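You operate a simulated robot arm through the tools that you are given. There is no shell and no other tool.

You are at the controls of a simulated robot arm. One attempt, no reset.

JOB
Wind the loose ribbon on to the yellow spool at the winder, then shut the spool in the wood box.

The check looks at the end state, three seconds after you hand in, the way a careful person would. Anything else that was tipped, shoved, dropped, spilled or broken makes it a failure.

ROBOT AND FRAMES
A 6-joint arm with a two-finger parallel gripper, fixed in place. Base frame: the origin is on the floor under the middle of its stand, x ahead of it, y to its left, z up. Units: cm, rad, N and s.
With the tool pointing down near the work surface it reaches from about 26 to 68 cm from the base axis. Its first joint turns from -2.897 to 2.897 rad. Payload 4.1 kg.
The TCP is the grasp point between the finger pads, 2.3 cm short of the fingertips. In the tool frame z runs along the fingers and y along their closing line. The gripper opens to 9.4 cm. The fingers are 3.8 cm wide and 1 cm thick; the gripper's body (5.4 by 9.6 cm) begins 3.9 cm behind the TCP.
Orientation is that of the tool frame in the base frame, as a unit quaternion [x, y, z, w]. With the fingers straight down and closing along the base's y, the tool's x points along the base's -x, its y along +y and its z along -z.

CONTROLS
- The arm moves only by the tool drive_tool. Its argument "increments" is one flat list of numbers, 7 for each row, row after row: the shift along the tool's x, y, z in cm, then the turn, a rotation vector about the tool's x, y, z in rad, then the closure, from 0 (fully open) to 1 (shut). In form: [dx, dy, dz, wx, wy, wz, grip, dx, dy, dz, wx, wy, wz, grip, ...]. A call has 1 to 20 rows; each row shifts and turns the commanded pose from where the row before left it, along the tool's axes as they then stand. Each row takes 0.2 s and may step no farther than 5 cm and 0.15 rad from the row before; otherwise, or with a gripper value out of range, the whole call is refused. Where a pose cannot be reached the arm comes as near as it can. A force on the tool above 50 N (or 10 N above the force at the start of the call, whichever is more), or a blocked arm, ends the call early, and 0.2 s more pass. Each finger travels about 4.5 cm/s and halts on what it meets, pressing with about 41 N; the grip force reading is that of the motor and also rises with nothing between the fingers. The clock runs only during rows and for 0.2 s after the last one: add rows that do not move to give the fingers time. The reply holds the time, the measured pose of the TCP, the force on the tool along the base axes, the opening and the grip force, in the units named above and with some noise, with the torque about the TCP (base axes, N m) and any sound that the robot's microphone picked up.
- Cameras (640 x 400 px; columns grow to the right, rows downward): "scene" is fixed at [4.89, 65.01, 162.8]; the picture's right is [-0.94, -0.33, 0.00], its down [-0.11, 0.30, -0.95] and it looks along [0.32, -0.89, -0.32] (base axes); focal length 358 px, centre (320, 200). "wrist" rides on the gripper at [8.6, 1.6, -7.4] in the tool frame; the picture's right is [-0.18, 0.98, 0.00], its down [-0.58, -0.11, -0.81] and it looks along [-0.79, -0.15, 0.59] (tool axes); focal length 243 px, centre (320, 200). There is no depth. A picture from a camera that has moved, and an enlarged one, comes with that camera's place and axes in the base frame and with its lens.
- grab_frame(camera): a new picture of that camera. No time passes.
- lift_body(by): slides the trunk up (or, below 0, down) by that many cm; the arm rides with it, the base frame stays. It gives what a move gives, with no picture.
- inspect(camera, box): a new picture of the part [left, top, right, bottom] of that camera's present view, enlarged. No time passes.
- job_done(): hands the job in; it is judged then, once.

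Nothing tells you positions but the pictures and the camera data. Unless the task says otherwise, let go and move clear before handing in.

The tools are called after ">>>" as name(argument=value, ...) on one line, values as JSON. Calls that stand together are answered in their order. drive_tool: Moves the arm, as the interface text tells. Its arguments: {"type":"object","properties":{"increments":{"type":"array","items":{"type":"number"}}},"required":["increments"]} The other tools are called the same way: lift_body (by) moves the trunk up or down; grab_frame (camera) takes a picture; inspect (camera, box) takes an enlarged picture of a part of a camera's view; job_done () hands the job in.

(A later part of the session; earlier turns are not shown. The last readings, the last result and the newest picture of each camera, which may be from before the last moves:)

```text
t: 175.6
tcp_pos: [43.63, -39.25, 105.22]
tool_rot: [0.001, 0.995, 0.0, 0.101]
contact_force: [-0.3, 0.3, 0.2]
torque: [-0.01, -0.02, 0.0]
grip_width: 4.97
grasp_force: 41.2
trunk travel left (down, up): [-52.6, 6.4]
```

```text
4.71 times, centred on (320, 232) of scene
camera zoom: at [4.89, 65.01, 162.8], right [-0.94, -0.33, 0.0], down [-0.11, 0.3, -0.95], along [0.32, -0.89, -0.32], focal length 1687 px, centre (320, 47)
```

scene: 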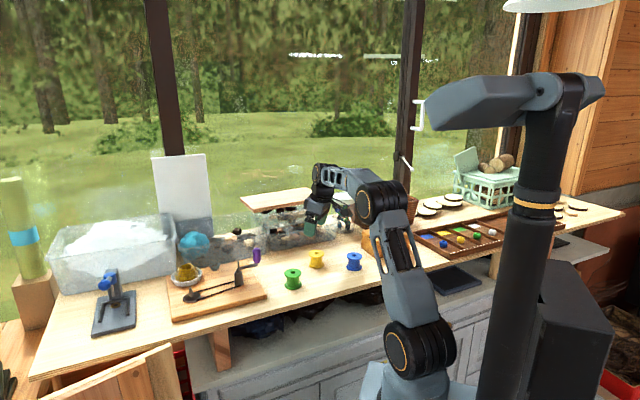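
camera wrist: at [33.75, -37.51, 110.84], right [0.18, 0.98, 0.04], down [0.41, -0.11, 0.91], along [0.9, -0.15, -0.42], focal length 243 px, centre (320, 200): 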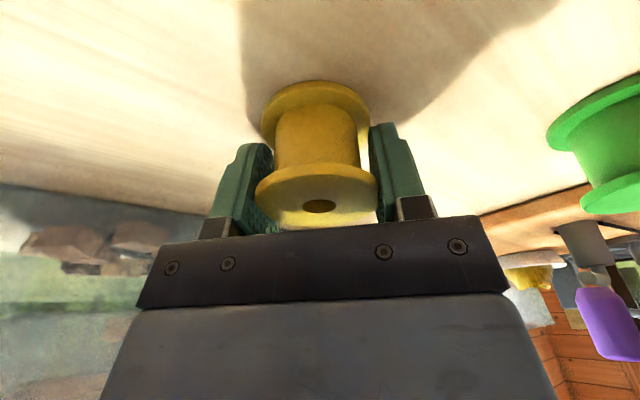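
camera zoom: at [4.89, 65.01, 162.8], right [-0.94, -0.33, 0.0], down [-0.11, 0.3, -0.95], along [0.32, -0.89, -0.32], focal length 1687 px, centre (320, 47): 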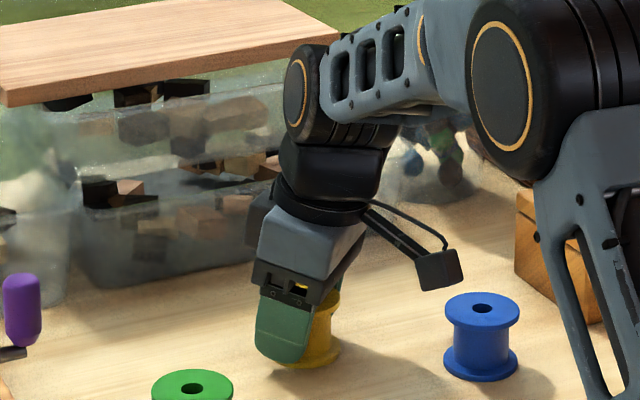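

The spool is gripped (41 N, width 4.97). From this close view its top is nearer z 106.4 and its axis sits about 0.45 cm toward the robot from the TCP. I'll lift it a little and check.

>>> drive_tool(increments=[-0.04, 0, -0.196, 0, 0, 0, 1, -0.08, 0, -0.392, 0, 0, 0, 1, -0.12, 0, -0.588, 0, 0, 0, 1, -0.16, 0, -0.784, 0, 0, 0, 1, -0.18, 0, -0.882, 0, 0, 0, 1, -0.12, 0, -0.588, 0, 0, 0, 1, -0.06, 0, -0.294, 0, 0, 0, 1, 0, 0, 0, 0, 0, 0, 1])

>>> grab_frame(camera="wrist")

>>> inspect(camera="scene", box=[270, 190, 370, 275])

```text
t: 177.4
tcp_pos: [43.66, -39.18, 109.11]
tool_rot: [-0.001, 0.995, 0.0, 0.101]
contact_force: [-0.1, -0.6, 0.0]
torque: [-0.02, -0.01, 0.03]
grip_width: 4.93
grasp_force: 41.1
trunk travel left (down, up): [-52.6, 6.4]
```

```text
taken
camera wrist: at [33.85, -37.52, 114.62], right [0.18, 0.98, 0.04], down [0.41, -0.11, 0.91], along [0.9, -0.15, -0.42], focal length 243 px, centre (320, 200)
```

wrist: 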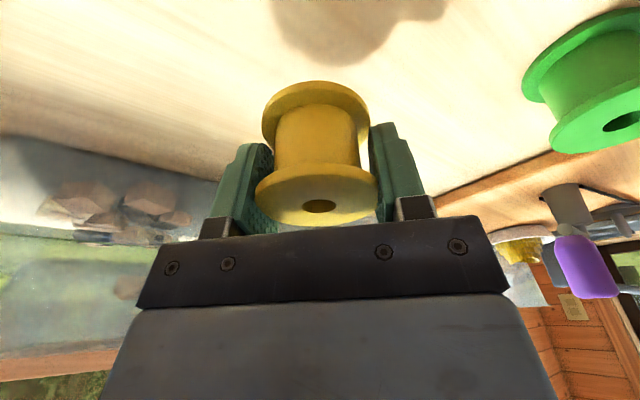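

```text
4.71 times, centred on (320, 232) of scene
camera zoom: at [4.89, 65.01, 162.8], right [-0.94, -0.33, 0.0], down [-0.11, 0.3, -0.95], along [0.32, -0.89, -0.32], focal length 1687 px, centre (320, 47)
```

zoom: 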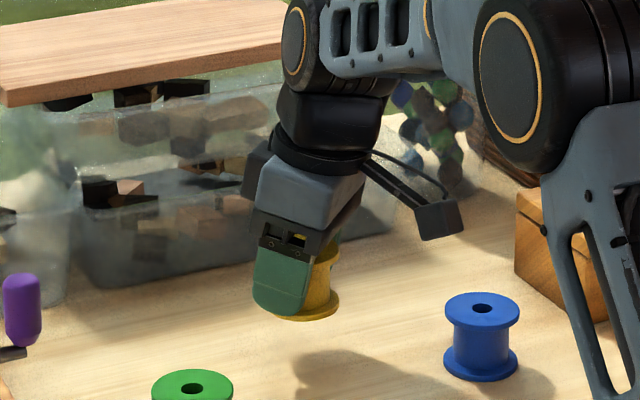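

The spool is held level in the grip. I'll lift to z 122 and move to just short of the rocking zone at normal speed.

>>> drive_tool(increments=[-0.06, 0, -0.294, 0, 0, 0, 1, -0.12, 0, -0.588, 0, 0, 0, 1, -0.2, 0, -0.98, 0, 0, 0, 1, -0.2, 0, -0.98, 0, 0, 0, 1, -0.2, 0, -0.98, 0, 0, 0, 1, -0.2, 0, -0.98, 0, 0, 0, 1, -0.2, 0, -0.98, 0, 0, 0, 1, -0.2, 0, -0.98, 0, 0, 0, 1, -0.2, 0, -0.98, 0, 0, 0, 1, -0.2, 0, -0.98, 0, 0, 0, 1, -0.2, 0, -0.98, 0, 0, 0, 1, -0.2, 0, -0.98, 0, 0, 0, 1, -0.2, 0, -0.98, 0, 0, 0, 1, -0.12, 0, -0.588, 0, 0, 0, 1, -0.06, 0, -0.294, 0, 0, 0, 1, 0, 0, 0, 0, 0, 0, 1])

>>> drive_tool(increments=[-0.04, 0.3, 0.01, 0, 0, 0, 1, -0.07, 0.6, 0.015, 0, 0, 0, 1, -0.1, 1, 0.02, 0, 0, 0, 1, -0.1, 1, 0.02, 0, 0, 0, 1, -0.1, 1, 0.02, 0, 0, 0, 1, -0.1, 1, 0.02, 0, 0, 0, 1, -0.1, 1, 0.02, 0, 0, 0, 1, -0.1, 1, 0.02, 0, 0, 0, 1, -0.1, 1, 0.02, 0, 0, 0, 1, -0.1, 1, 0.02, 0, 0, 0, 1, -0.1, 1, 0.02, 0, 0, 0, 1, -0.1, 1, 0.02, 0, 0, 0, 1, -0.1, 1, 0.02, 0, 0, 0, 1, -0.1, 1, 0.02, 0, 0, 0, 1, -0.1, 1, 0.02, 0, 0, 0, 1, -0.1, 1, 0.02, 0, 0, 0, 1, -0.1, 1, 0.02, 0, 0, 0, 1, -0.07, 0.6, 0.015, 0, 0, 0, 1, -0.04, 0.3, 0.01, 0, 0, 0, 1, 0, 0, 0, 0, 0, 0, 1])

>>> drive_tool(increments=[0, 0, 0, 0, 0, 0, 1, 0, 0, 0, 0, 0, 0, 1])

>>> grab_frame(camera="wrist")

>>> grab_frame(camera="scene")

```text
t: 180.8
tcp_pos: [43.52, -39.13, 121.89]
tool_rot: [0.0, 0.995, 0.0, 0.101]
contact_force: [1.5, -0.7, -0.2]
torque: [0.0, 0.01, -0.04]
grip_width: 4.89
grasp_force: 41.2
trunk travel left (down, up): [-52.6, 6.4]
```

```text
t: 185.0
tcp_pos: [45.34, -22.37, 121.77]
tool_rot: [0.0, 0.995, 0.0, 0.101]
contact_force: [-0.3, 0.6, 0.6]
torque: [0.01, 0.03, 0.01]
grip_width: 4.86
grasp_force: 41.2
trunk travel left (down, up): [-52.6, 6.4]
```

```text
t: 185.6
tcp_pos: [45.34, -22.39, 121.81]
tool_rot: [0.0, 0.995, 0.0, 0.101]
contact_force: [-0.3, -0.3, -0.2]
torque: [0.01, 0.03, 0.02]
grip_width: 4.85
grasp_force: 40.7
trunk travel left (down, up): [-52.6, 6.4]
```

```text
taken
camera wrist: at [35.55, -20.71, 127.42], right [0.18, 0.98, 0.04], down [0.41, -0.11, 0.91], along [0.9, -0.15, -0.42], focal length 243 px, centre (320, 200)
```

wrist: 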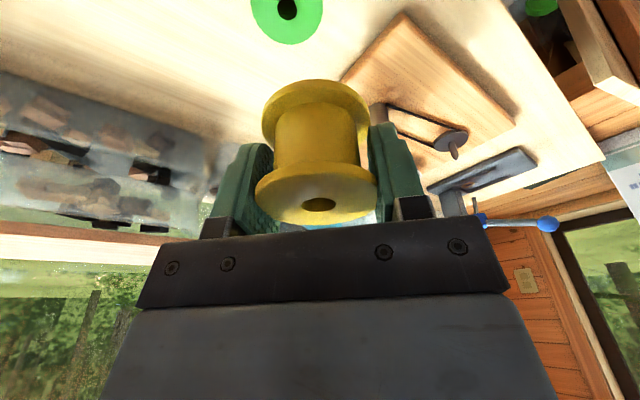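

```text
taken
```

scene: 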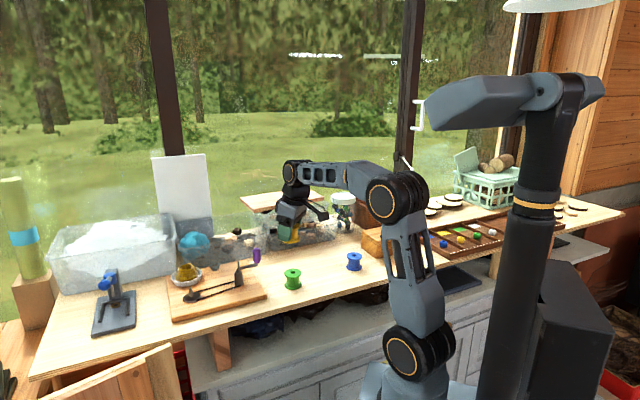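

Still holding well and upright. Now I'll cross the rocking zone very gently, about 0.28 cm per row.

>>> drive_tool(increments=[-0.07, 0.12, 0.015, 0, 0, 0, 1, -0.141, 0.24, 0.029, 0, 0, 0, 1, -0.141, 0.24, 0.029, 0, 0, 0, 1, -0.141, 0.24, 0.029, 0, 0, 0, 1, -0.141, 0.24, 0.029, 0, 0, 0, 1, -0.141, 0.24, 0.029, 0, 0, 0, 1, -0.141, 0.24, 0.029, 0, 0, 0, 1, -0.141, 0.24, 0.029, 0, 0, 0, 1, -0.141, 0.24, 0.029, 0, 0, 0, 1, -0.141, 0.24, 0.029, 0, 0, 0, 1, -0.141, 0.24, 0.029, 0, 0, 0, 1, -0.141, 0.24, 0.029, 0, 0, 0, 1, -0.141, 0.24, 0.029, 0, 0, 0, 1, -0.141, 0.24, 0.029, 0, 0, 0, 1, -0.141, 0.24, 0.029, 0, 0, 0, 1, -0.141, 0.24, 0.029, 0, 0, 0, 1, -0.141, 0.24, 0.029, 0, 0, 0, 1, -0.141, 0.24, 0.029, 0, 0, 0, 1, -0.141, 0.24, 0.029, 0, 0, 0, 1, -0.141, 0.24, 0.029, 0, 0, 0, 1])

>>> inspect(camera="scene", box=[320, 50, 640, 250])

>>> drive_tool(increments=[-0.141, 0.24, 0.029, 0, 0, 0, 1, -0.141, 0.24, 0.029, 0, 0, 0, 1, -0.141, 0.24, 0.029, 0, 0, 0, 1, -0.141, 0.24, 0.029, 0, 0, 0, 1, -0.141, 0.24, 0.029, 0, 0, 0, 1, -0.141, 0.24, 0.029, 0, 0, 0, 1, -0.141, 0.24, 0.029, 0, 0, 0, 1, -0.141, 0.24, 0.029, 0, 0, 0, 1, -0.141, 0.24, 0.029, 0, 0, 0, 1, -0.141, 0.24, 0.029, 0, 0, 0, 1, -0.141, 0.24, 0.029, 0, 0, 0, 1, -0.141, 0.24, 0.029, 0, 0, 0, 1, -0.141, 0.24, 0.029, 0, 0, 0, 1, -0.141, 0.24, 0.029, 0, 0, 0, 1, -0.141, 0.24, 0.029, 0, 0, 0, 1, -0.141, 0.24, 0.029, 0, 0, 0, 1, -0.141, 0.24, 0.029, 0, 0, 0, 1, -0.141, 0.24, 0.029, 0, 0, 0, 1, -0.141, 0.24, 0.029, 0, 0, 0, 1, -0.141, 0.24, 0.029, 0, 0, 0, 1])

>>> inspect(camera="scene", box=[320, 50, 640, 250])

```text
t: 189.8
tcp_pos: [48.37, -17.35, 121.8]
tool_rot: [0.0, 0.995, 0.0, 0.1]
contact_force: [0.8, -0.6, -0.5]
torque: [-0.02, -0.02, 0.0]
grip_width: 4.74
grasp_force: 41.0
trunk travel left (down, up): [-52.6, 6.4]
```

```text
2.00 times, centred on (480, 150) of scene
camera zoom: at [4.89, 65.01, 162.8], right [-0.94, -0.33, 0.0], down [-0.11, 0.3, -0.95], along [0.32, -0.89, -0.32], focal length 717 px, centre (0, 300)
```

zoom: 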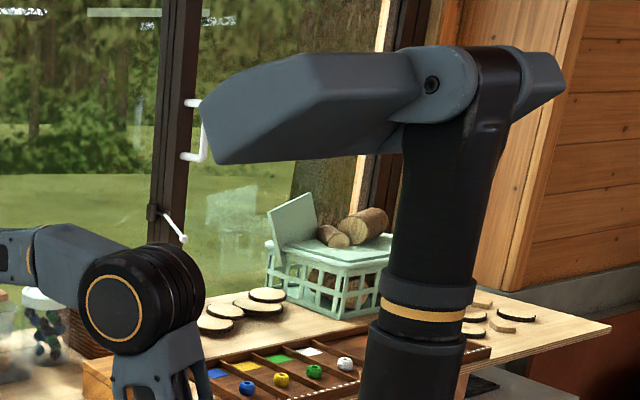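

```text
t: 191.4
tcp_pos: [45.81, -20.35, 121.76]
tool_rot: [0.006, 0.993, 0.015, 0.119]
contact_force: [1.0, -0.6, 0.4]
torque: [0.03, -0.02, 0.03]
grip_width: 4.45
grasp_force: 40.7
trunk travel left (down, up): [-52.6, 6.4]
stopped in row 8: the arm was blocked; the commanded pose is now the measured one
```

```text
2.00 times, centred on (480, 150) of scene
camera zoom: at [4.89, 65.01, 162.8], right [-0.94, -0.33, 0.0], down [-0.11, 0.3, -0.95], along [0.32, -0.89, -0.32], focal length 717 px, centre (0, 300)
```

zoom: 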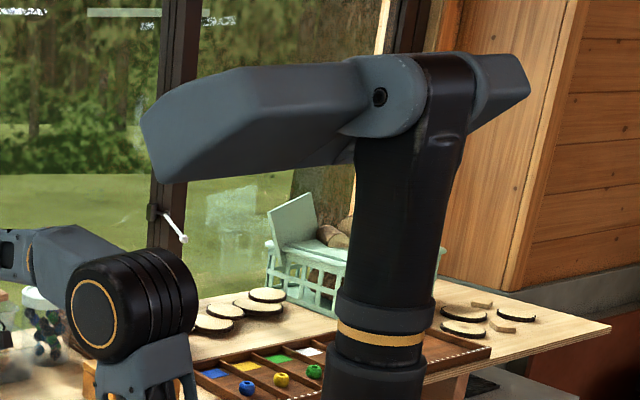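

A shove came at the crossing, and the grip width has shrunk to 4.45, so the spool may be creeping in the fingers. I'll look at it now.

>>> grab_frame(camera="wrist")

>>> inspect(camera="wrist", box=[200, 60, 440, 240])

>>> inspect(camera="scene", box=[220, 150, 380, 290])

```text
taken
camera wrist: at [35.78, -18.75, 127.05], right [0.19, 0.98, 0.07], down [0.37, -0.14, 0.92], along [0.91, -0.14, -0.39], focal length 243 px, centre (320, 200)
```

wrist: 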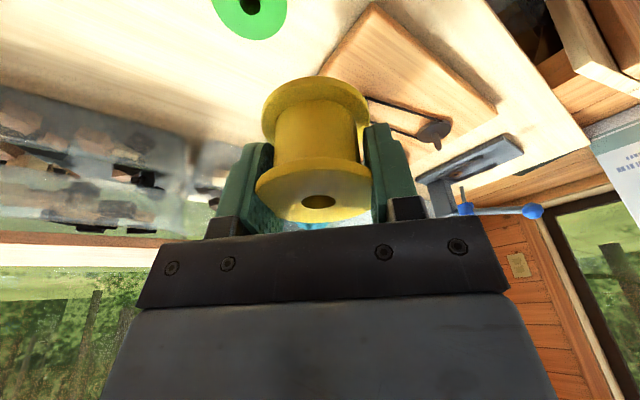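

```text
2.22 times, centred on (320, 150) of wrist
camera zoom: at [35.78, -18.75, 127.05], right [0.19, 0.98, 0.07], down [0.37, -0.14, 0.92], along [0.91, -0.14, -0.39], focal length 539 px, centre (320, 311)
```

zoom: 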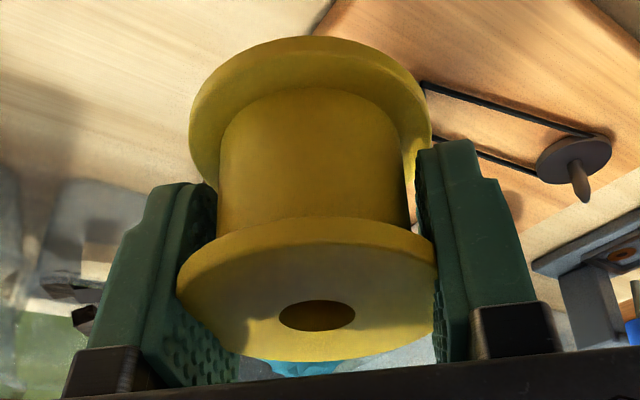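

```text
2.86 times, centred on (300, 220) of scene
camera zoom: at [4.89, 65.01, 162.8], right [-0.94, -0.33, 0.0], down [-0.11, 0.3, -0.95], along [0.32, -0.89, -0.32], focal length 1024 px, centre (377, 143)
```

zoom: 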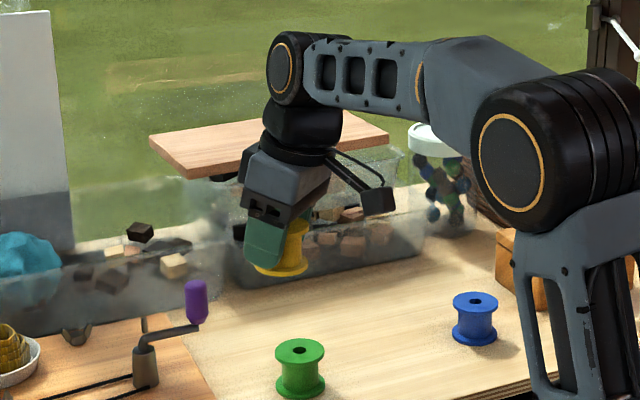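

The spool has crept slightly toward the camera in the grip. I'll let the base settle and watch whether the grip holds.

>>> drive_tool(increments=[0, 0, 0, 0, 0, 0, 1, 0, 0, 0, 0, 0, 0, 1, 0, 0, 0, 0, 0, 0, 1, 0, 0, 0, 0, 0, 0, 1, 0, 0, 0, 0, 0, 0, 1])

>>> drive_tool(increments=[0, 0, 0, 0, 0, 0, 1, 0, 0, 0, 0, 0, 0, 1, 0, 0, 0, 0, 0, 0, 1, 0, 0, 0, 0, 0, 0, 1, 0, 0, 0, 0, 0, 0, 1])

>>> drive_tool(increments=[0, 0, 0, 0, 0, 0, 1, 0, 0, 0, 0, 0, 0, 1, 0, 0, 0, 0, 0, 0, 1, 0, 0, 0, 0, 0, 0, 1, 0, 0, 0, 0, 0, 0, 1])

```text
t: 191.8
tcp_pos: [43.11, -24.31, 121.28]
tool_rot: [0.008, 0.991, 0.031, 0.132]
contact_force: [0.4, 0.7, -0.9]
torque: [-0.04, 0.04, -0.02]
grip_width: 4.44
grasp_force: 41.0
trunk travel left (down, up): [-52.6, 6.4]
stopped in row 1: the arm was blocked; the commanded pose is now the measured one
```

```text
t: 193.0
tcp_pos: [43.87, -23.25, 121.15]
tool_rot: [0.007, 0.992, 0.026, 0.127]
contact_force: [0.1, 1.0, 0.1]
torque: [0.01, -0.03, 0.0]
grip_width: 4.42
grasp_force: 41.4
trunk travel left (down, up): [-52.6, 6.4]
```

```text
t: 194.2
tcp_pos: [43.35, -23.79, 121.21]
tool_rot: [0.006, 0.991, 0.028, 0.128]
contact_force: [0.2, 0.2, 0.1]
torque: [0.01, 0.0, -0.01]
grip_width: 4.41
grasp_force: 41.2
trunk travel left (down, up): [-52.6, 6.4]
```

The creep has slowed, but I don't trust this grip. I'll go back, set the spool down on a clear patch of bench and regrip it better centred and deeper.

>>> drive_tool(increments=[0, 0, 0, 0.0091, 0.0095, -0.0029, 1, 0, 0, 0, 0.0091, 0.0095, -0.0029, 1, 0, 0, 0, 0.0091, 0.0095, -0.0029, 1, 0, 0, 0, 0.0091, 0.0095, -0.0029, 1, 0, 0, 0, 0.0091, 0.0095, -0.0029, 1, 0, 0, 0, 0.0091, 0.0095, -0.0029, 1, 0, 0, 0, 0, 0, 0, 1])

>>> drive_tool(increments=[0, -0.3, 0, 0, 0, 0, 1, 0.05, -0.6, 0, 0, 0, 0, 1, 0.15, -1, -0.03, 0, 0, 0, 1, 0.15, -1, -0.03, 0, 0, 0, 1, 0.15, -1, -0.03, 0, 0, 0, 1, 0.15, -1, -0.03, 0, 0, 0, 1, 0.15, -1, -0.03, 0, 0, 0, 1, 0.15, -1, -0.03, 0, 0, 0, 1, 0.15, -1, -0.03, 0, 0, 0, 1, 0.15, -1, -0.03, 0, 0, 0, 1, 0.05, -0.6, 0, 0, 0, 0, 1, 0, -0.3, 0, 0, 0, 0, 1, 0, 0, 0, 0, 0, 0, 1])

>>> drive_tool(increments=[0.06, 0, 0.294, 0, 0, 0, 1, 0.12, 0, 0.588, 0, 0, 0, 1, 0.18, 0, 0.882, 0, 0, 0, 1, 0.18, 0, 0.882, 0, 0, 0, 1, 0.18, 0, 0.882, 0, 0, 0, 1, 0.18, 0, 0.882, 0, 0, 0, 1, 0.18, 0, 0.882, 0, 0, 0, 1, 0.18, 0, 0.882, 0, 0, 0, 1, 0.18, 0, 0.882, 0, 0, 0, 1, 0.18, 0, 0.882, 0, 0, 0, 1, 0.18, 0, 0.882, 0, 0, 0, 1, 0.18, 0, 0.882, 0, 0, 0, 1, 0.18, 0, 0.882, 0, 0, 0, 1, 0.18, 0, 0.882, 0, 0, 0, 1, 0.12, 0, 0.588, 0, 0, 0, 1, 0.06, 0, 0.294, 0, 0, 0, 1, 0, 0, 0, 0, 0, 0, 1])

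>>> grab_frame(camera="wrist")

>>> inspect(camera="scene", box=[250, 180, 370, 285])

```text
t: 195.8
tcp_pos: [43.75, -23.42, 121.26]
tool_rot: [-0.001, 0.995, 0.0, 0.099]
contact_force: [0.5, -0.5, -0.4]
torque: [0.01, 0.0, -0.01]
grip_width: 4.43
grasp_force: 40.4
trunk travel left (down, up): [-52.6, 6.4]
```

```text
t: 198.6
tcp_pos: [42.42, -33.41, 121.21]
tool_rot: [0.0, 0.995, 0.0, 0.1]
contact_force: [0.5, -1.1, -0.6]
torque: [-0.01, -0.03, 0.04]
grip_width: 4.43
grasp_force: 40.8
trunk travel left (down, up): [-52.6, 6.4]
```

```text
t: 202.2
tcp_pos: [42.28, -33.24, 108.61]
tool_rot: [0.0, 0.995, 0.0, 0.1]
contact_force: [0.8, 0.9, -0.5]
torque: [-0.02, 0.01, 0.01]
grip_width: 4.41
grasp_force: 41.0
trunk travel left (down, up): [-52.6, 6.4]
```

```text
taken
camera wrist: at [32.51, -31.69, 114.14], right [0.18, 0.98, 0.04], down [0.41, -0.11, 0.91], along [0.89, -0.15, -0.42], focal length 243 px, centre (320, 200)
```

wrist: 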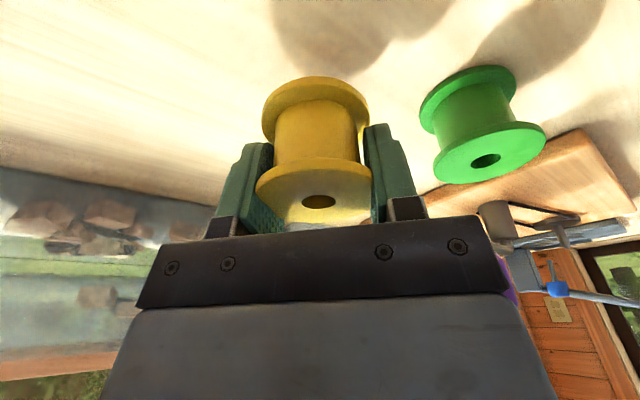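

```text
3.81 times, centred on (310, 232) of scene
camera zoom: at [4.89, 65.01, 162.8], right [-0.94, -0.33, 0.0], down [-0.11, 0.3, -0.95], along [0.32, -0.89, -0.32], focal length 1366 px, centre (358, 76)
```

zoom: 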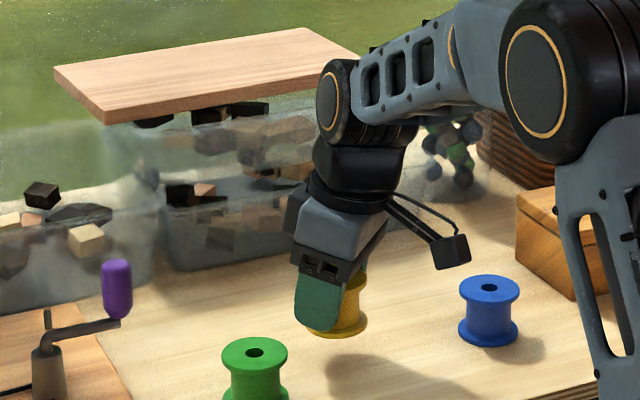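

It is hovering about 3 cm above the bench. I'll lower it and then ease it down in small steps while watching the force.

>>> drive_tool(increments=[0.06, 0, 0.294, 0, 0, 0, 1, 0.1, 0, 0.49, 0, 0, 0, 1, 0.12, 0, 0.588, 0, 0, 0, 1, 0.12, 0, 0.588, 0, 0, 0, 1, 0.08, 0, 0.392, 0, 0, 0, 1, 0.04, 0, 0.196, 0, 0, 0, 1, 0, 0, 0, 0, 0, 0, 1])

>>> drive_tool(increments=[0.02, 0, 0.098, 0, 0, 0, 1, 0.02, 0, 0.098, 0, 0, 0, 1, 0, 0, 0, 0, 0, 0, 1])

>>> drive_tool(increments=[0.02, 0, 0.098, 0, 0, 0, 1, 0.02, 0, 0.098, 0, 0, 0, 1, 0, 0, 0, 0, 0, 0, 1])

```text
t: 203.8
tcp_pos: [42.26, -33.25, 105.94]
tool_rot: [0.0, 0.995, 0.0, 0.1]
contact_force: [0.2, -0.9, 0.9]
torque: [-0.03, 0.0, 0.01]
grip_width: 4.44
grasp_force: 40.8
trunk travel left (down, up): [-52.6, 6.4]
```

```text
t: 204.6
tcp_pos: [42.31, -33.26, 105.73]
tool_rot: [0.001, 0.995, -0.001, 0.1]
contact_force: [-0.1, 0.7, -1.4]
torque: [-0.02, 0.0, -0.02]
grip_width: 4.42
grasp_force: 41.0
trunk travel left (down, up): [-52.6, 6.4]
```

```text
t: 205.4
tcp_pos: [42.31, -33.37, 105.51]
tool_rot: [0.0, 0.995, 0.0, 0.1]
contact_force: [0.3, -0.5, -0.8]
torque: [0.01, -0.01, 0.01]
grip_width: 4.42
grasp_force: 40.8
trunk travel left (down, up): [-52.6, 6.4]
```

>>> drive_tool(increments=[0.02, 0, 0.098, 0, 0, 0, 1, 0.02, 0, 0.098, 0, 0, 0, 1, 0, 0, 0, 0, 0, 0, 1])

>>> drive_tool(increments=[0.02, 0, 0.098, 0, 0, 0, 1, 0, 0, 0, 0, 0, 0, 1])

>>> inspect(camera="scene", box=[280, 230, 360, 290])

```text
t: 206.2
tcp_pos: [42.32, -33.41, 105.56]
tool_rot: [0.001, 0.995, -0.002, 0.101]
contact_force: [-1.3, -1.0, 7.3]
torque: [0.01, -0.06, -0.01]
grip_width: 4.46
grasp_force: 41.1
trunk travel left (down, up): [-52.6, 6.4]
```

```text
t: 206.8
tcp_pos: [42.27, -33.26, 105.4]
tool_rot: [0.0, 0.995, 0.0, 0.102]
contact_force: [2.2, -3.1, 18.8]
torque: [0.14, -0.08, -0.03]
grip_width: 4.45
grasp_force: 40.5
trunk travel left (down, up): [-52.6, 6.4]
```

```text
6.67 times, centred on (320, 260) of scene
camera zoom: at [4.89, 65.01, 162.8], right [-0.94, -0.33, 0.0], down [-0.11, 0.3, -0.95], along [0.32, -0.89, -0.32], focal length 2390 px, centre (320, -200)
```

zoom: 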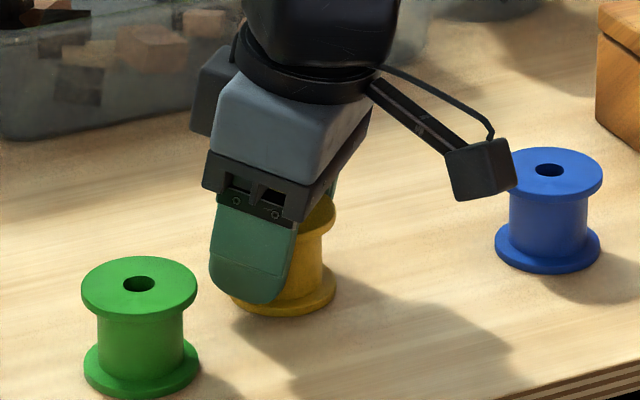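

The spool is standing on the bench with light contact. The pads turn out to be soft, and the 5.4 cm flange simply sinks into them, so the grip is fine. I'll lift again and cross the zone briskly, which went smoothly before.

>>> drive_tool(increments=[-0.06, 0, -0.294, 0, 0, 0, 1, -0.12, 0, -0.588, 0, 0, 0, 1, -0.2, 0, -0.98, 0, 0, 0, 1, -0.2, 0, -0.98, 0, 0, 0, 1, -0.2, 0, -0.98, 0, 0, 0, 1, -0.2, 0, -0.98, 0, 0, 0, 1, -0.2, 0, -0.98, 0, 0, 0, 1, -0.2, 0, -0.98, 0, 0, 0, 1, -0.2, 0, -0.98, 0, 0, 0, 1, -0.2, 0, -0.98, 0, 0, 0, 1, -0.2, 0, -0.98, 0, 0, 0, 1, -0.2, 0, -0.98, 0, 0, 0, 1, -0.2, 0, -0.98, 0, 0, 0, 1, -0.2, 0, -0.98, 0, 0, 0, 1, -0.2, 0, -0.98, 0, 0, 0, 1, -0.2, 0, -0.98, 0, 0, 0, 1, -0.12, 0, -0.588, 0, 0, 0, 1, -0.06, 0, -0.294, 0, 0, 0, 1, 0, 0, 0, 0, 0, 0, 1])

>>> drive_tool(increments=[-0.03, 0.3, 0.01, 0, 0, 0, 1, -0.06, 0.6, 0.015, 0, 0, 0, 1, -0.1, 1, 0.02, 0, 0, 0, 1, -0.1, 1, 0.02, 0, 0, 0, 1, -0.1, 1, 0.02, 0, 0, 0, 1, -0.1, 1, 0.02, 0, 0, 0, 1, -0.1, 1, 0.02, 0, 0, 0, 1, -0.1, 1, 0.02, 0, 0, 0, 1, -0.06, 0.6, 0.015, 0, 0, 0, 1, -0.03, 0.3, 0.01, 0, 0, 0, 1, 0, 0, 0, 0, 0, 0, 1])

>>> drive_tool(increments=[0, 0, 0, 0, 0, 0, 1, 0, 0, 0, 0, 0, 0, 1, 0, 0, 0, 0, 0, 0, 1])

```text
t: 210.8
tcp_pos: [42.26, -33.3, 121.07]
tool_rot: [0.0, 0.995, -0.001, 0.1]
contact_force: [-0.4, -0.3, -0.1]
torque: [-0.02, 0.0, 0.03]
grip_width: 4.45
grasp_force: 41.0
trunk travel left (down, up): [-52.6, 6.4]
```

```text
t: 213.2
tcp_pos: [43.14, -25.5, 121.18]
tool_rot: [0.0, 0.995, 0.0, 0.1]
contact_force: [0.1, 0.3, -0.1]
torque: [0.03, -0.03, 0.01]
grip_width: 4.42
grasp_force: 40.7
trunk travel left (down, up): [-52.6, 6.4]
```

```text
t: 214.0
tcp_pos: [43.1, -25.45, 121.05]
tool_rot: [0.001, 0.995, 0.0, 0.1]
contact_force: [-0.7, -0.3, -0.4]
torque: [0.0, 0.02, -0.01]
grip_width: 4.43
grasp_force: 41.1
trunk travel left (down, up): [-52.6, 6.4]
```

>>> drive_tool(increments=[-0.233, 0.322, 0.048, 0, 0, 0, 1, -0.466, 0.643, 0.095, 0, 0, 0, 1, -0.816, 1.126, 0.167, 0, 0, 0, 1, -0.816, 1.126, 0.167, 0, 0, 0, 1, -0.816, 1.126, 0.167, 0, 0, 0, 1, -0.816, 1.126, 0.167, 0, 0, 0, 1, -0.816, 1.126, 0.167, 0, 0, 0, 1, -0.816, 1.126, 0.167, 0, 0, 0, 1, -0.816, 1.126, 0.167, 0, 0, 0, 1, -0.816, 1.126, 0.167, 0, 0, 0, 1, -0.816, 1.126, 0.167, 0, 0, 0, 1, -0.816, 1.126, 0.167, 0, 0, 0, 1, -0.816, 1.126, 0.167, 0, 0, 0, 1, -0.816, 1.126, 0.167, 0, 0, 0, 1, -0.816, 1.126, 0.167, 0, 0, 0, 1, -0.816, 1.126, 0.167, 0, 0, 0, 1, -0.816, 1.126, 0.167, 0, 0, 0, 1, -0.466, 0.643, 0.095, 0, 0, 0, 1, -0.233, 0.322, 0.048, 0, 0, 0, 1, 0, 0, 0, 0, 0, 0, 1])

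>>> drive_tool(increments=[0, 0, 0, 0, 0, 0, 1, 0, 0, 0, 0, 0, 0, 1, 0, 0, 0, 0, 0, 0, 1])

>>> grab_frame(camera="scene")

```text
t: 218.2
tcp_pos: [57.23, -6.27, 121.13]
tool_rot: [0.002, 0.995, -0.002, 0.101]
contact_force: [0.1, 0.0, -1.3]
torque: [-0.02, 0.01, 0.02]
grip_width: 4.43
grasp_force: 41.0
trunk travel left (down, up): [-52.6, 6.4]
```

```text
t: 219.0
tcp_pos: [57.09, -6.33, 121.05]
tool_rot: [0.001, 0.995, -0.002, 0.102]
contact_force: [-0.3, 0.7, -0.7]
torque: [0.02, 0.0, -0.03]
grip_width: 4.44
grasp_force: 40.8
trunk travel left (down, up): [-52.6, 6.4]
```

```text
taken
```

scene: 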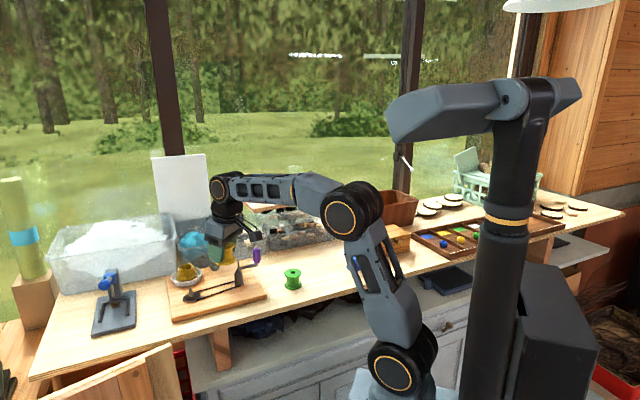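

The crossing was smooth again, and the base is leaning and quiet. I'll descend to z 116 and then extend outward in very small steps.

>>> drive_tool(increments=[0.04, 0, 0.196, 0, 0, 0, 1, 0.08, 0, 0.392, 0, 0, 0, 1, 0.1, 0, 0.49, 0, 0, 0, 1, 0.1, 0, 0.49, 0, 0, 0, 1, 0.1, 0, 0.49, 0, 0, 0, 1, 0.1, 0, 0.49, 0, 0, 0, 1, 0.1, 0, 0.49, 0, 0, 0, 1, 0.1, 0, 0.49, 0, 0, 0, 1, 0.1, 0, 0.49, 0, 0, 0, 1, 0.1, 0, 0.49, 0, 0, 0, 1, 0.08, 0, 0.392, 0, 0, 0, 1, 0.04, 0, 0.196, 0, 0, 0, 1, 0, 0, 0, 0, 0, 0, 1, 0, 0, 0, 0, 0, 0, 1])

>>> drive_tool(increments=[-0.05, 0, 0.01, 0, 0, 0, 1, -0.1, 0, 0.02, 0, 0, 0, 1, -0.15, 0.003, 0.03, 0, 0, 0, 1, -0.2, 0.005, 0.04, 0, 0, 0, 1, -0.2, 0.005, 0.04, 0, 0, 0, 1, -0.2, 0.005, 0.04, 0, 0, 0, 1, -0.2, 0.005, 0.04, 0, 0, 0, 1, -0.2, 0.005, 0.04, 0, 0, 0, 1, -0.2, 0.005, 0.04, 0, 0, 0, 1, -0.2, 0.005, 0.04, 0, 0, 0, 1, -0.2, 0.005, 0.04, 0, 0, 0, 1, -0.2, 0.005, 0.04, 0, 0, 0, 1, -0.2, 0.005, 0.04, 0, 0, 0, 1, -0.2, 0.005, 0.04, 0, 0, 0, 1, -0.2, 0.005, 0.04, 0, 0, 0, 1, -0.15, 0.003, 0.03, 0, 0, 0, 1, -0.1, 0, 0.02, 0, 0, 0, 1, -0.05, 0, 0.01, 0, 0, 0, 1])

```text
t: 222.0
tcp_pos: [57.12, -6.25, 115.84]
tool_rot: [0.001, 0.995, -0.002, 0.102]
contact_force: [0.6, 1.0, -0.1]
torque: [-0.01, 0.02, 0.0]
grip_width: 4.45
grasp_force: 41.4
trunk travel left (down, up): [-52.6, 6.4]
```

```text
t: 225.8
tcp_pos: [60.26, -6.27, 115.98]
tool_rot: [0.001, 0.995, -0.003, 0.1]
contact_force: [-0.5, -1.0, 0.2]
torque: [-0.01, 0.01, -0.03]
grip_width: 4.44
grasp_force: 41.1
trunk travel left (down, up): [-52.6, 6.4]
```

No shove this time, and it is past the earlier trouble radius. I'll continue with the same gentle steps.

>>> drive_tool(increments=[-0.05, 0, 0.01, 0, 0, 0, 1, -0.1, 0, 0.02, 0, 0, 0, 1, -0.15, 0.003, 0.03, 0, 0, 0, 1, -0.2, 0.005, 0.04, 0, 0, 0, 1, -0.2, 0.005, 0.04, 0, 0, 0, 1, -0.2, 0.005, 0.04, 0, 0, 0, 1, -0.2, 0.005, 0.04, 0, 0, 0, 1, -0.2, 0.005, 0.04, 0, 0, 0, 1, -0.2, 0.005, 0.04, 0, 0, 0, 1, -0.2, 0.005, 0.04, 0, 0, 0, 1, -0.2, 0.005, 0.04, 0, 0, 0, 1, -0.2, 0.005, 0.04, 0, 0, 0, 1, -0.2, 0.005, 0.04, 0, 0, 0, 1, -0.2, 0.005, 0.04, 0, 0, 0, 1, -0.2, 0.005, 0.04, 0, 0, 0, 1, -0.15, 0.003, 0.03, 0, 0, 0, 1, -0.1, 0, 0.02, 0, 0, 0, 1, -0.05, 0, 0.01, 0, 0, 0, 1])

>>> grab_frame(camera="scene")

>>> grab_frame(camera="wrist")

```text
t: 228.3
tcp_pos: [58.93, -10.95, 116.66]
tool_rot: [0.007, 0.993, 0.016, 0.119]
contact_force: [-1.5, 0.2, -0.2]
torque: [-0.03, -0.03, -0.02]
grip_width: 4.43
grasp_force: 41.4
trunk travel left (down, up): [-52.6, 6.4]
stopped in row 12: the arm was blocked; the commanded pose is now the measured one
```

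```text
taken
```

scene: 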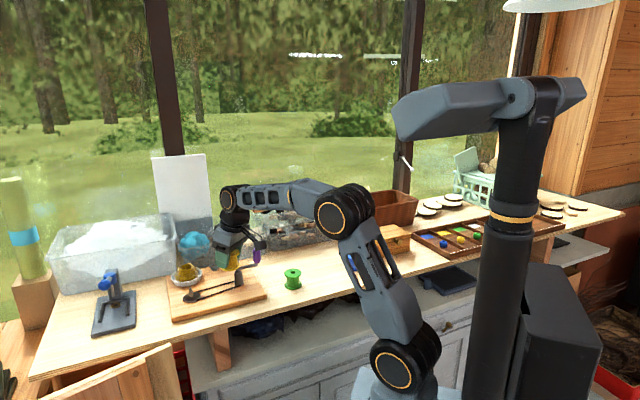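

```text
taken
camera wrist: at [48.87, -9.37, 121.92], right [0.19, 0.98, 0.08], down [0.37, -0.14, 0.92], along [0.91, -0.14, -0.39], focal length 243 px, centre (320, 200)
```

wrist: 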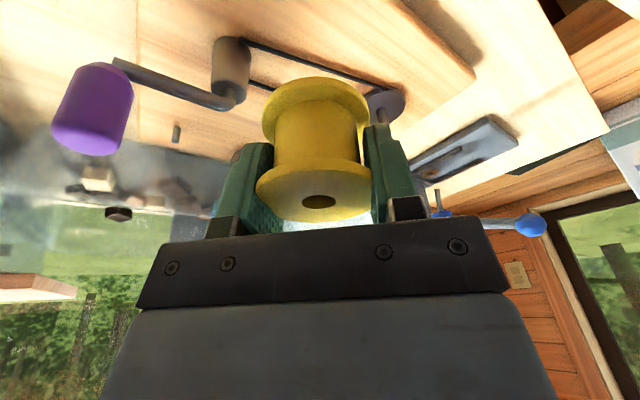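

Another shove came near radius 62. Before trying again I want to know whether the leaning state itself times out, so I'll hold still here and watch.

>>> drive_tool(increments=[0, 0, 0, 0, 0, 0, 1, 0, 0, 0, 0, 0, 0, 1, 0, 0, 0, 0, 0, 0, 1, 0, 0, 0, 0, 0, 0, 1, 0, 0, 0, 0, 0, 0, 1, 0, 0, 0, 0, 0, 0, 1, 0, 0, 0, 0, 0, 0, 1, 0, 0, 0, 0, 0, 0, 1, 0, 0, 0, 0, 0, 0, 1, 0, 0, 0, 0, 0, 0, 1])

>>> drive_tool(increments=[0, 0, 0, 0, 0, 0, 1, 0, 0, 0, 0, 0, 0, 1, 0, 0, 0, 0, 0, 0, 1, 0, 0, 0, 0, 0, 0, 1, 0, 0, 0, 0, 0, 0, 1, 0, 0, 0, 0, 0, 0, 1, 0, 0, 0, 0, 0, 0, 1, 0, 0, 0, 0, 0, 0, 1, 0, 0, 0, 0, 0, 0, 1, 0, 0, 0, 0, 0, 0, 1, 0, 0, 0, 0, 0, 0, 1, 0, 0, 0, 0, 0, 0, 1, 0, 0, 0, 0, 0, 0, 1, 0, 0, 0, 0, 0, 0, 1, 0, 0, 0, 0, 0, 0, 1, 0, 0, 0, 0, 0, 0, 1, 0, 0, 0, 0, 0, 0, 1, 0, 0, 0, 0, 0, 0, 1, 0, 0, 0, 0, 0, 0, 1])

>>> drive_tool(increments=[0, 0, 0, 0, 0, 0, 1, 0, 0, 0, 0, 0, 0, 1, 0, 0, 0, 0, 0, 0, 1, 0, 0, 0, 0, 0, 0, 1, 0, 0, 0, 0, 0, 0, 1, 0, 0, 0, 0, 0, 0, 1, 0, 0, 0, 0, 0, 0, 1, 0, 0, 0, 0, 0, 0, 1, 0, 0, 0, 0, 0, 0, 1, 0, 0, 0, 0, 0, 0, 1, 0, 0, 0, 0, 0, 0, 1, 0, 0, 0, 0, 0, 0, 1, 0, 0, 0, 0, 0, 0, 1, 0, 0, 0, 0, 0, 0, 1, 0, 0, 0, 0, 0, 0, 1, 0, 0, 0, 0, 0, 0, 1, 0, 0, 0, 0, 0, 0, 1, 0, 0, 0, 0, 0, 0, 1, 0, 0, 0, 0, 0, 0, 1])

>>> drive_tool(increments=[0, 0, 0, 0, 0, 0, 1, 0, 0, 0, 0, 0, 0, 1, 0, 0, 0, 0, 0, 0, 1, 0, 0, 0, 0, 0, 0, 1, 0, 0, 0, 0, 0, 0, 1, 0, 0, 0, 0, 0, 0, 1, 0, 0, 0, 0, 0, 0, 1, 0, 0, 0, 0, 0, 0, 1, 0, 0, 0, 0, 0, 0, 1, 0, 0, 0, 0, 0, 0, 1, 0, 0, 0, 0, 0, 0, 1, 0, 0, 0, 0, 0, 0, 1, 0, 0, 0, 0, 0, 0, 1, 0, 0, 0, 0, 0, 0, 1, 0, 0, 0, 0, 0, 0, 1, 0, 0, 0, 0, 0, 0, 1, 0, 0, 0, 0, 0, 0, 1, 0, 0, 0, 0, 0, 0, 1, 0, 0, 0, 0, 0, 0, 1])

>>> grab_frame(camera="scene")

```text
t: 230.5
tcp_pos: [59.56, -9.98, 116.33]
tool_rot: [0.005, 0.993, 0.013, 0.115]
contact_force: [0.4, 0.2, -1.3]
torque: [0.0, -0.01, 0.01]
grip_width: 4.43
grasp_force: 41.1
trunk travel left (down, up): [-52.6, 6.4]
```

```text
t: 234.5
tcp_pos: [59.59, -9.95, 116.34]
tool_rot: [0.005, 0.993, 0.013, 0.115]
contact_force: [-1.0, 0.6, -0.6]
torque: [-0.03, 0.0, 0.0]
grip_width: 4.46
grasp_force: 40.7
trunk travel left (down, up): [-52.6, 6.4]
```

```text
t: 238.5
tcp_pos: [59.6, -9.97, 116.33]
tool_rot: [0.006, 0.993, 0.013, 0.115]
contact_force: [-1.8, 0.1, -0.8]
torque: [0.03, 0.04, -0.03]
grip_width: 4.45
grasp_force: 40.6
trunk travel left (down, up): [-52.6, 6.4]
```

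```text
t: 242.5
tcp_pos: [59.53, -10.17, 116.33]
tool_rot: [0.004, 0.993, 0.012, 0.115]
contact_force: [0.4, -1.4, -1.1]
torque: [-0.03, 0.0, -0.02]
grip_width: 4.43
grasp_force: 41.0
trunk travel left (down, up): [-52.6, 6.4]
```

```text
taken
```

scene: 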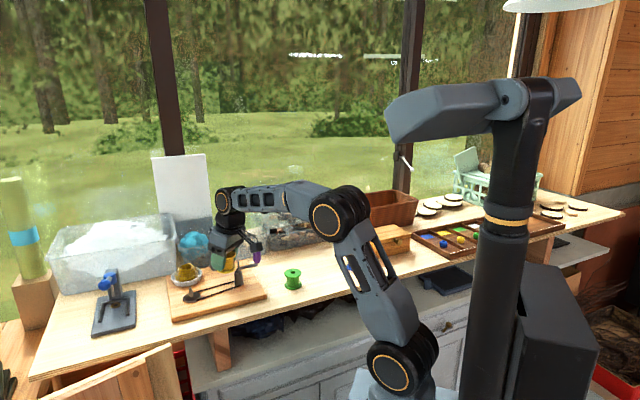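

It held perfectly still for 13 s, so the shoves are tied to extending past a certain point. I'll straighten the tilt slowly, descend a little, then make one brisk move past that point and see whether the base is stable on the far side.

>>> drive_tool(increments=[0, 0, 0, 0.003, 0.003, -0.001, 1, 0, 0, 0, 0.003, 0.003, -0.001, 1, 0, 0, 0, 0.003, 0.003, -0.001, 1, 0, 0, 0, 0.003, 0.003, -0.001, 1, 0, 0, 0, 0.003, 0.003, -0.001, 1, 0, 0, 0, 0.003, 0.003, -0.001, 1, 0, 0, 0, 0.003, 0.003, -0.001, 1, 0, 0, 0, 0.003, 0.003, -0.001, 1, 0, 0, 0, 0.002, 0.003, -0.001, 1, 0, 0, 0, 0, 0, 0, 1])

>>> drive_tool(increments=[0.02, 0, 0.1, 0, 0, 0, 1, 0.04, 0, 0.2, 0, 0, 0, 1, 0.06, 0, 0.3, 0, 0, 0, 1, 0.06, 0, 0.3, 0, 0, 0, 1, 0.06, 0, 0.3, 0, 0, 0, 1, 0.06, 0, 0.3, 0, 0, 0, 1, 0.06, 0, 0.3, 0, 0, 0, 1, 0.06, 0, 0.3, 0, 0, 0, 1, 0.06, 0, 0.3, 0, 0, 0, 1, 0.06, 0, 0.3, 0, 0, 0, 1, 0.04, 0, 0.2, 0, 0, 0, 1, 0.02, 0, 0.1, 0, 0, 0, 1, 0, 0, 0, 0, 0, 0, 1, 0, 0, 0, 0, 0, 0, 1])

```text
t: 244.7
tcp_pos: [59.57, -9.98, 116.28]
tool_rot: [0.001, 0.995, 0.0, 0.102]
contact_force: [-0.2, -0.3, -0.1]
torque: [-0.01, 0.0, 0.0]
grip_width: 4.44
grasp_force: 40.7
trunk travel left (down, up): [-52.6, 6.4]
```

```text
t: 247.7
tcp_pos: [59.65, -10.01, 113.17]
tool_rot: [0.001, 0.995, 0.0, 0.102]
contact_force: [0.9, -0.1, -0.4]
torque: [-0.04, 0.0, -0.03]
grip_width: 4.44
grasp_force: 41.0
trunk travel left (down, up): [-52.6, 6.4]
```

>>> drive_tool(increments=[-1.18, 0.887, 0.242, 0, 0, 0, 1, -1.97, 1.478, 0.404, 0, 0, 0, 1, -1.97, 1.478, 0.404, 0, 0, 0, 1, -1.97, 1.478, 0.404, 0, 0, 0, 1, -1.18, 0.887, 0.242, 0, 0, 0, 1, -0.39, 0.296, 0.081, 0, 0, 0, 1, 0, 0, 0, 0, 0, 0, 1])

>>> grab_frame(camera="scene")

>>> grab_frame(camera="wrist")

```text
t: 248.6
tcp_pos: [62.06, -10.56, 114.22]
tool_rot: [0.006, 0.993, 0.018, 0.12]
contact_force: [-0.8, -0.8, 0.8]
torque: [0.03, -0.05, -0.03]
grip_width: 4.42
grasp_force: 41.0
trunk travel left (down, up): [-52.6, 6.4]
stopped in row 4: the arm was blocked; the commanded pose is now the measured one
```

```text
taken
```

scene: 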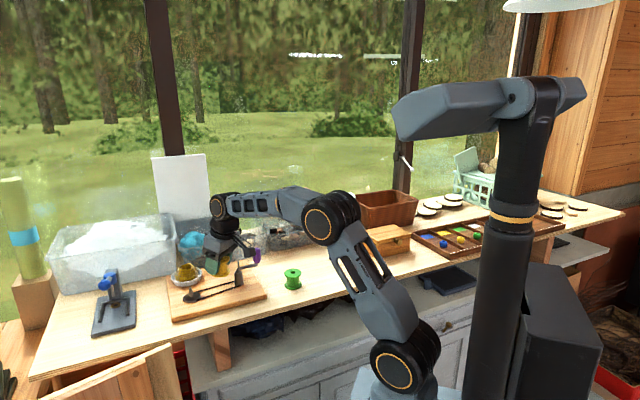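

```text
taken
camera wrist: at [52.07, -9.1, 119.48], right [0.19, 0.98, 0.08], down [0.37, -0.15, 0.92], along [0.91, -0.14, -0.39], focal length 243 px, centre (320, 200)
```

wrist: 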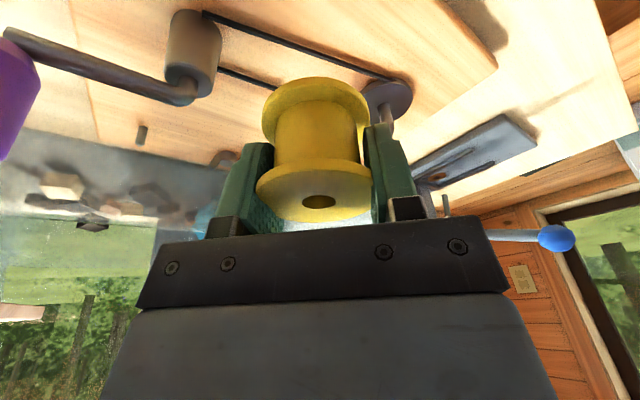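

>>> drive_tool(increments=[0, 0, 0, 0, 0, 0, 1])

>>> inspect(camera="scene", box=[320, 50, 640, 250])

>>> drive_tool(increments=[0, 0, 0, 0, 0, 0, 1, 0, 0, 0, 0, 0, 0, 1])

>>> inspect(camera="scene", box=[320, 50, 640, 250])

>>> drive_tool(increments=[0, 0, 0, 0, 0, 0, 1, 0, 0, 0, 0, 0, 0, 1, 0, 0, 0, 0, 0, 0, 1, 0, 0, 0, 0, 0, 0, 1, 0, 0, 0, 0, 0, 0, 1])

>>> inspect(camera="scene", box=[320, 50, 640, 250])

```text
t: 249.0
tcp_pos: [62.34, -10.43, 113.96]
tool_rot: [0.003, 0.993, 0.019, 0.116]
contact_force: [0.3, 0.0, -0.7]
torque: [0.06, 0.07, -0.03]
grip_width: 4.41
grasp_force: 40.8
trunk travel left (down, up): [-52.6, 6.4]
```

```text
2.00 times, centred on (480, 150) of scene
camera zoom: at [4.89, 65.01, 162.8], right [-0.94, -0.33, 0.0], down [-0.11, 0.3, -0.95], along [0.32, -0.89, -0.32], focal length 717 px, centre (0, 300)
```

zoom: 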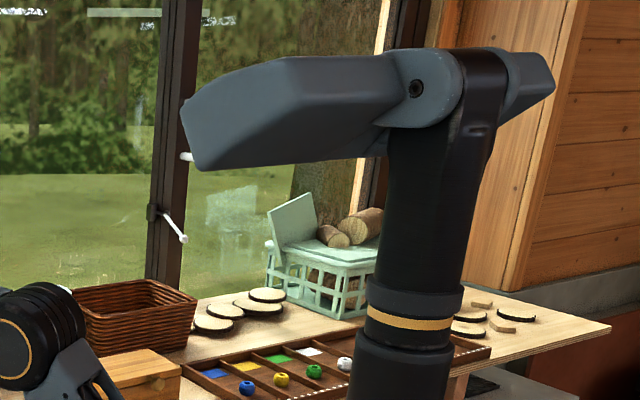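

```text
t: 249.6
tcp_pos: [63.58, -8.76, 113.42]
tool_rot: [0.001, 0.994, 0.012, 0.11]
contact_force: [-1.1, 0.1, -0.6]
torque: [0.01, -0.04, 0.04]
grip_width: 4.44
grasp_force: 41.2
trunk travel left (down, up): [-52.6, 6.4]
```

```text
2.00 times, centred on (480, 150) of scene
camera zoom: at [4.89, 65.01, 162.8], right [-0.94, -0.33, 0.0], down [-0.11, 0.3, -0.95], along [0.32, -0.89, -0.32], focal length 717 px, centre (0, 300)
```

zoom: 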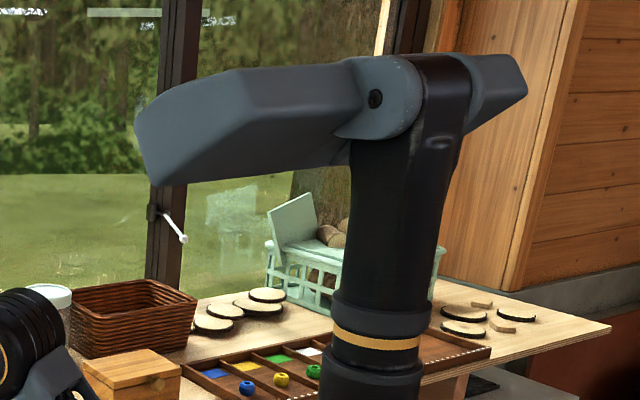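

```text
t: 250.8
tcp_pos: [62.74, -9.59, 113.77]
tool_rot: [0.005, 0.993, 0.016, 0.115]
contact_force: [-0.6, 0.2, -0.8]
torque: [-0.07, 0.04, 0.01]
grip_width: 4.43
grasp_force: 40.8
trunk travel left (down, up): [-52.6, 6.4]
```

```text
2.00 times, centred on (480, 150) of scene
camera zoom: at [4.89, 65.01, 162.8], right [-0.94, -0.33, 0.0], down [-0.11, 0.3, -0.95], along [0.32, -0.89, -0.32], focal length 717 px, centre (0, 300)
```

zoom: 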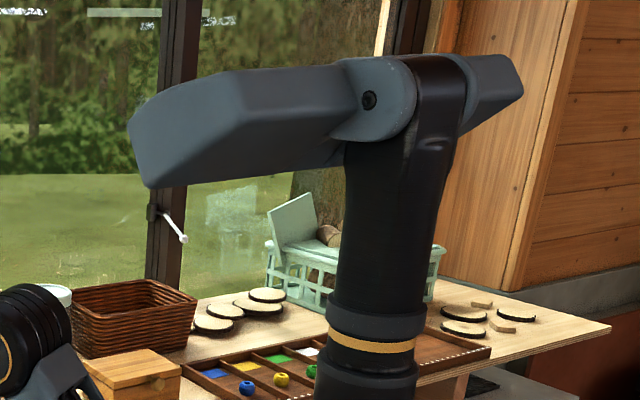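

The base simply leans a bit more as the arm goes farther, and it is settling at this new radius of about 63. I'll wait for it to calm down, straighten the tilt gently, and continue outward even more slowly.

>>> drive_tool(increments=[0, 0, 0, 0, 0, 0, 1, 0, 0, 0, 0, 0, 0, 1, 0, 0, 0, 0, 0, 0, 1, 0, 0, 0, 0, 0, 0, 1, 0, 0, 0, 0, 0, 0, 1, 0, 0, 0, 0, 0, 0, 1, 0, 0, 0, 0, 0, 0, 1, 0, 0, 0, 0, 0, 0, 1, 0, 0, 0, 0, 0, 0, 1, 0, 0, 0, 0, 0, 0, 1])

>>> drive_tool(increments=[0, 0, 0, 0.003, 0.003, -0.001, 1, 0, 0, 0, 0.003, 0.003, -0.001, 1, 0, 0, 0, 0.003, 0.003, -0.001, 1, 0, 0, 0, 0.003, 0.003, -0.001, 1, 0, 0, 0, 0.003, 0.003, -0.001, 1, 0, 0, 0, 0.003, 0.003, -0.001, 1, 0, 0, 0, 0.003, 0.003, -0.001, 1, 0, 0, 0, 0.003, 0.003, -0.001, 1, 0, 0, 0, 0.003, 0.003, 0, 1, 0, 0, 0, 0.003, 0.003, 0, 1, 0, 0, 0, 0, 0, 0, 1, 0, 0, 0, 0, 0, 0, 1])

>>> inspect(camera="scene", box=[320, 50, 640, 250])

```text
t: 253.0
tcp_pos: [62.86, -9.61, 113.75]
tool_rot: [0.003, 0.993, 0.017, 0.115]
contact_force: [-0.4, 0.1, -0.3]
torque: [0.01, 0.0, 0.0]
grip_width: 4.46
grasp_force: 40.3
trunk travel left (down, up): [-52.6, 6.4]
```

```text
t: 255.6
tcp_pos: [62.86, -9.76, 113.75]
tool_rot: [0.002, 0.995, 0.0, 0.1]
contact_force: [0.7, 0.0, 0.4]
torque: [-0.02, -0.01, 0.01]
grip_width: 4.44
grasp_force: 41.0
trunk travel left (down, up): [-52.6, 6.4]
```

```text
2.00 times, centred on (480, 150) of scene
camera zoom: at [4.89, 65.01, 162.8], right [-0.94, -0.33, 0.0], down [-0.11, 0.3, -0.95], along [0.32, -0.89, -0.32], focal length 717 px, centre (0, 300)
```

zoom: 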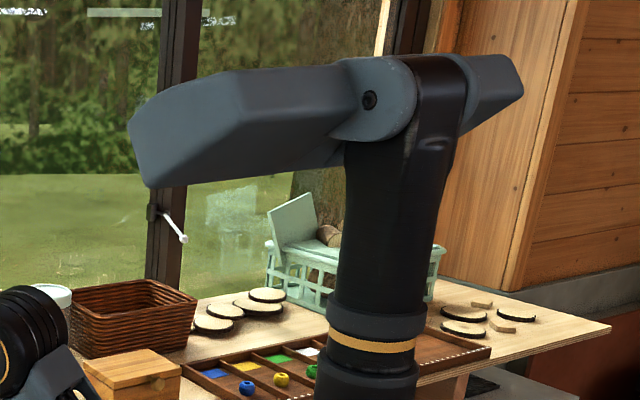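

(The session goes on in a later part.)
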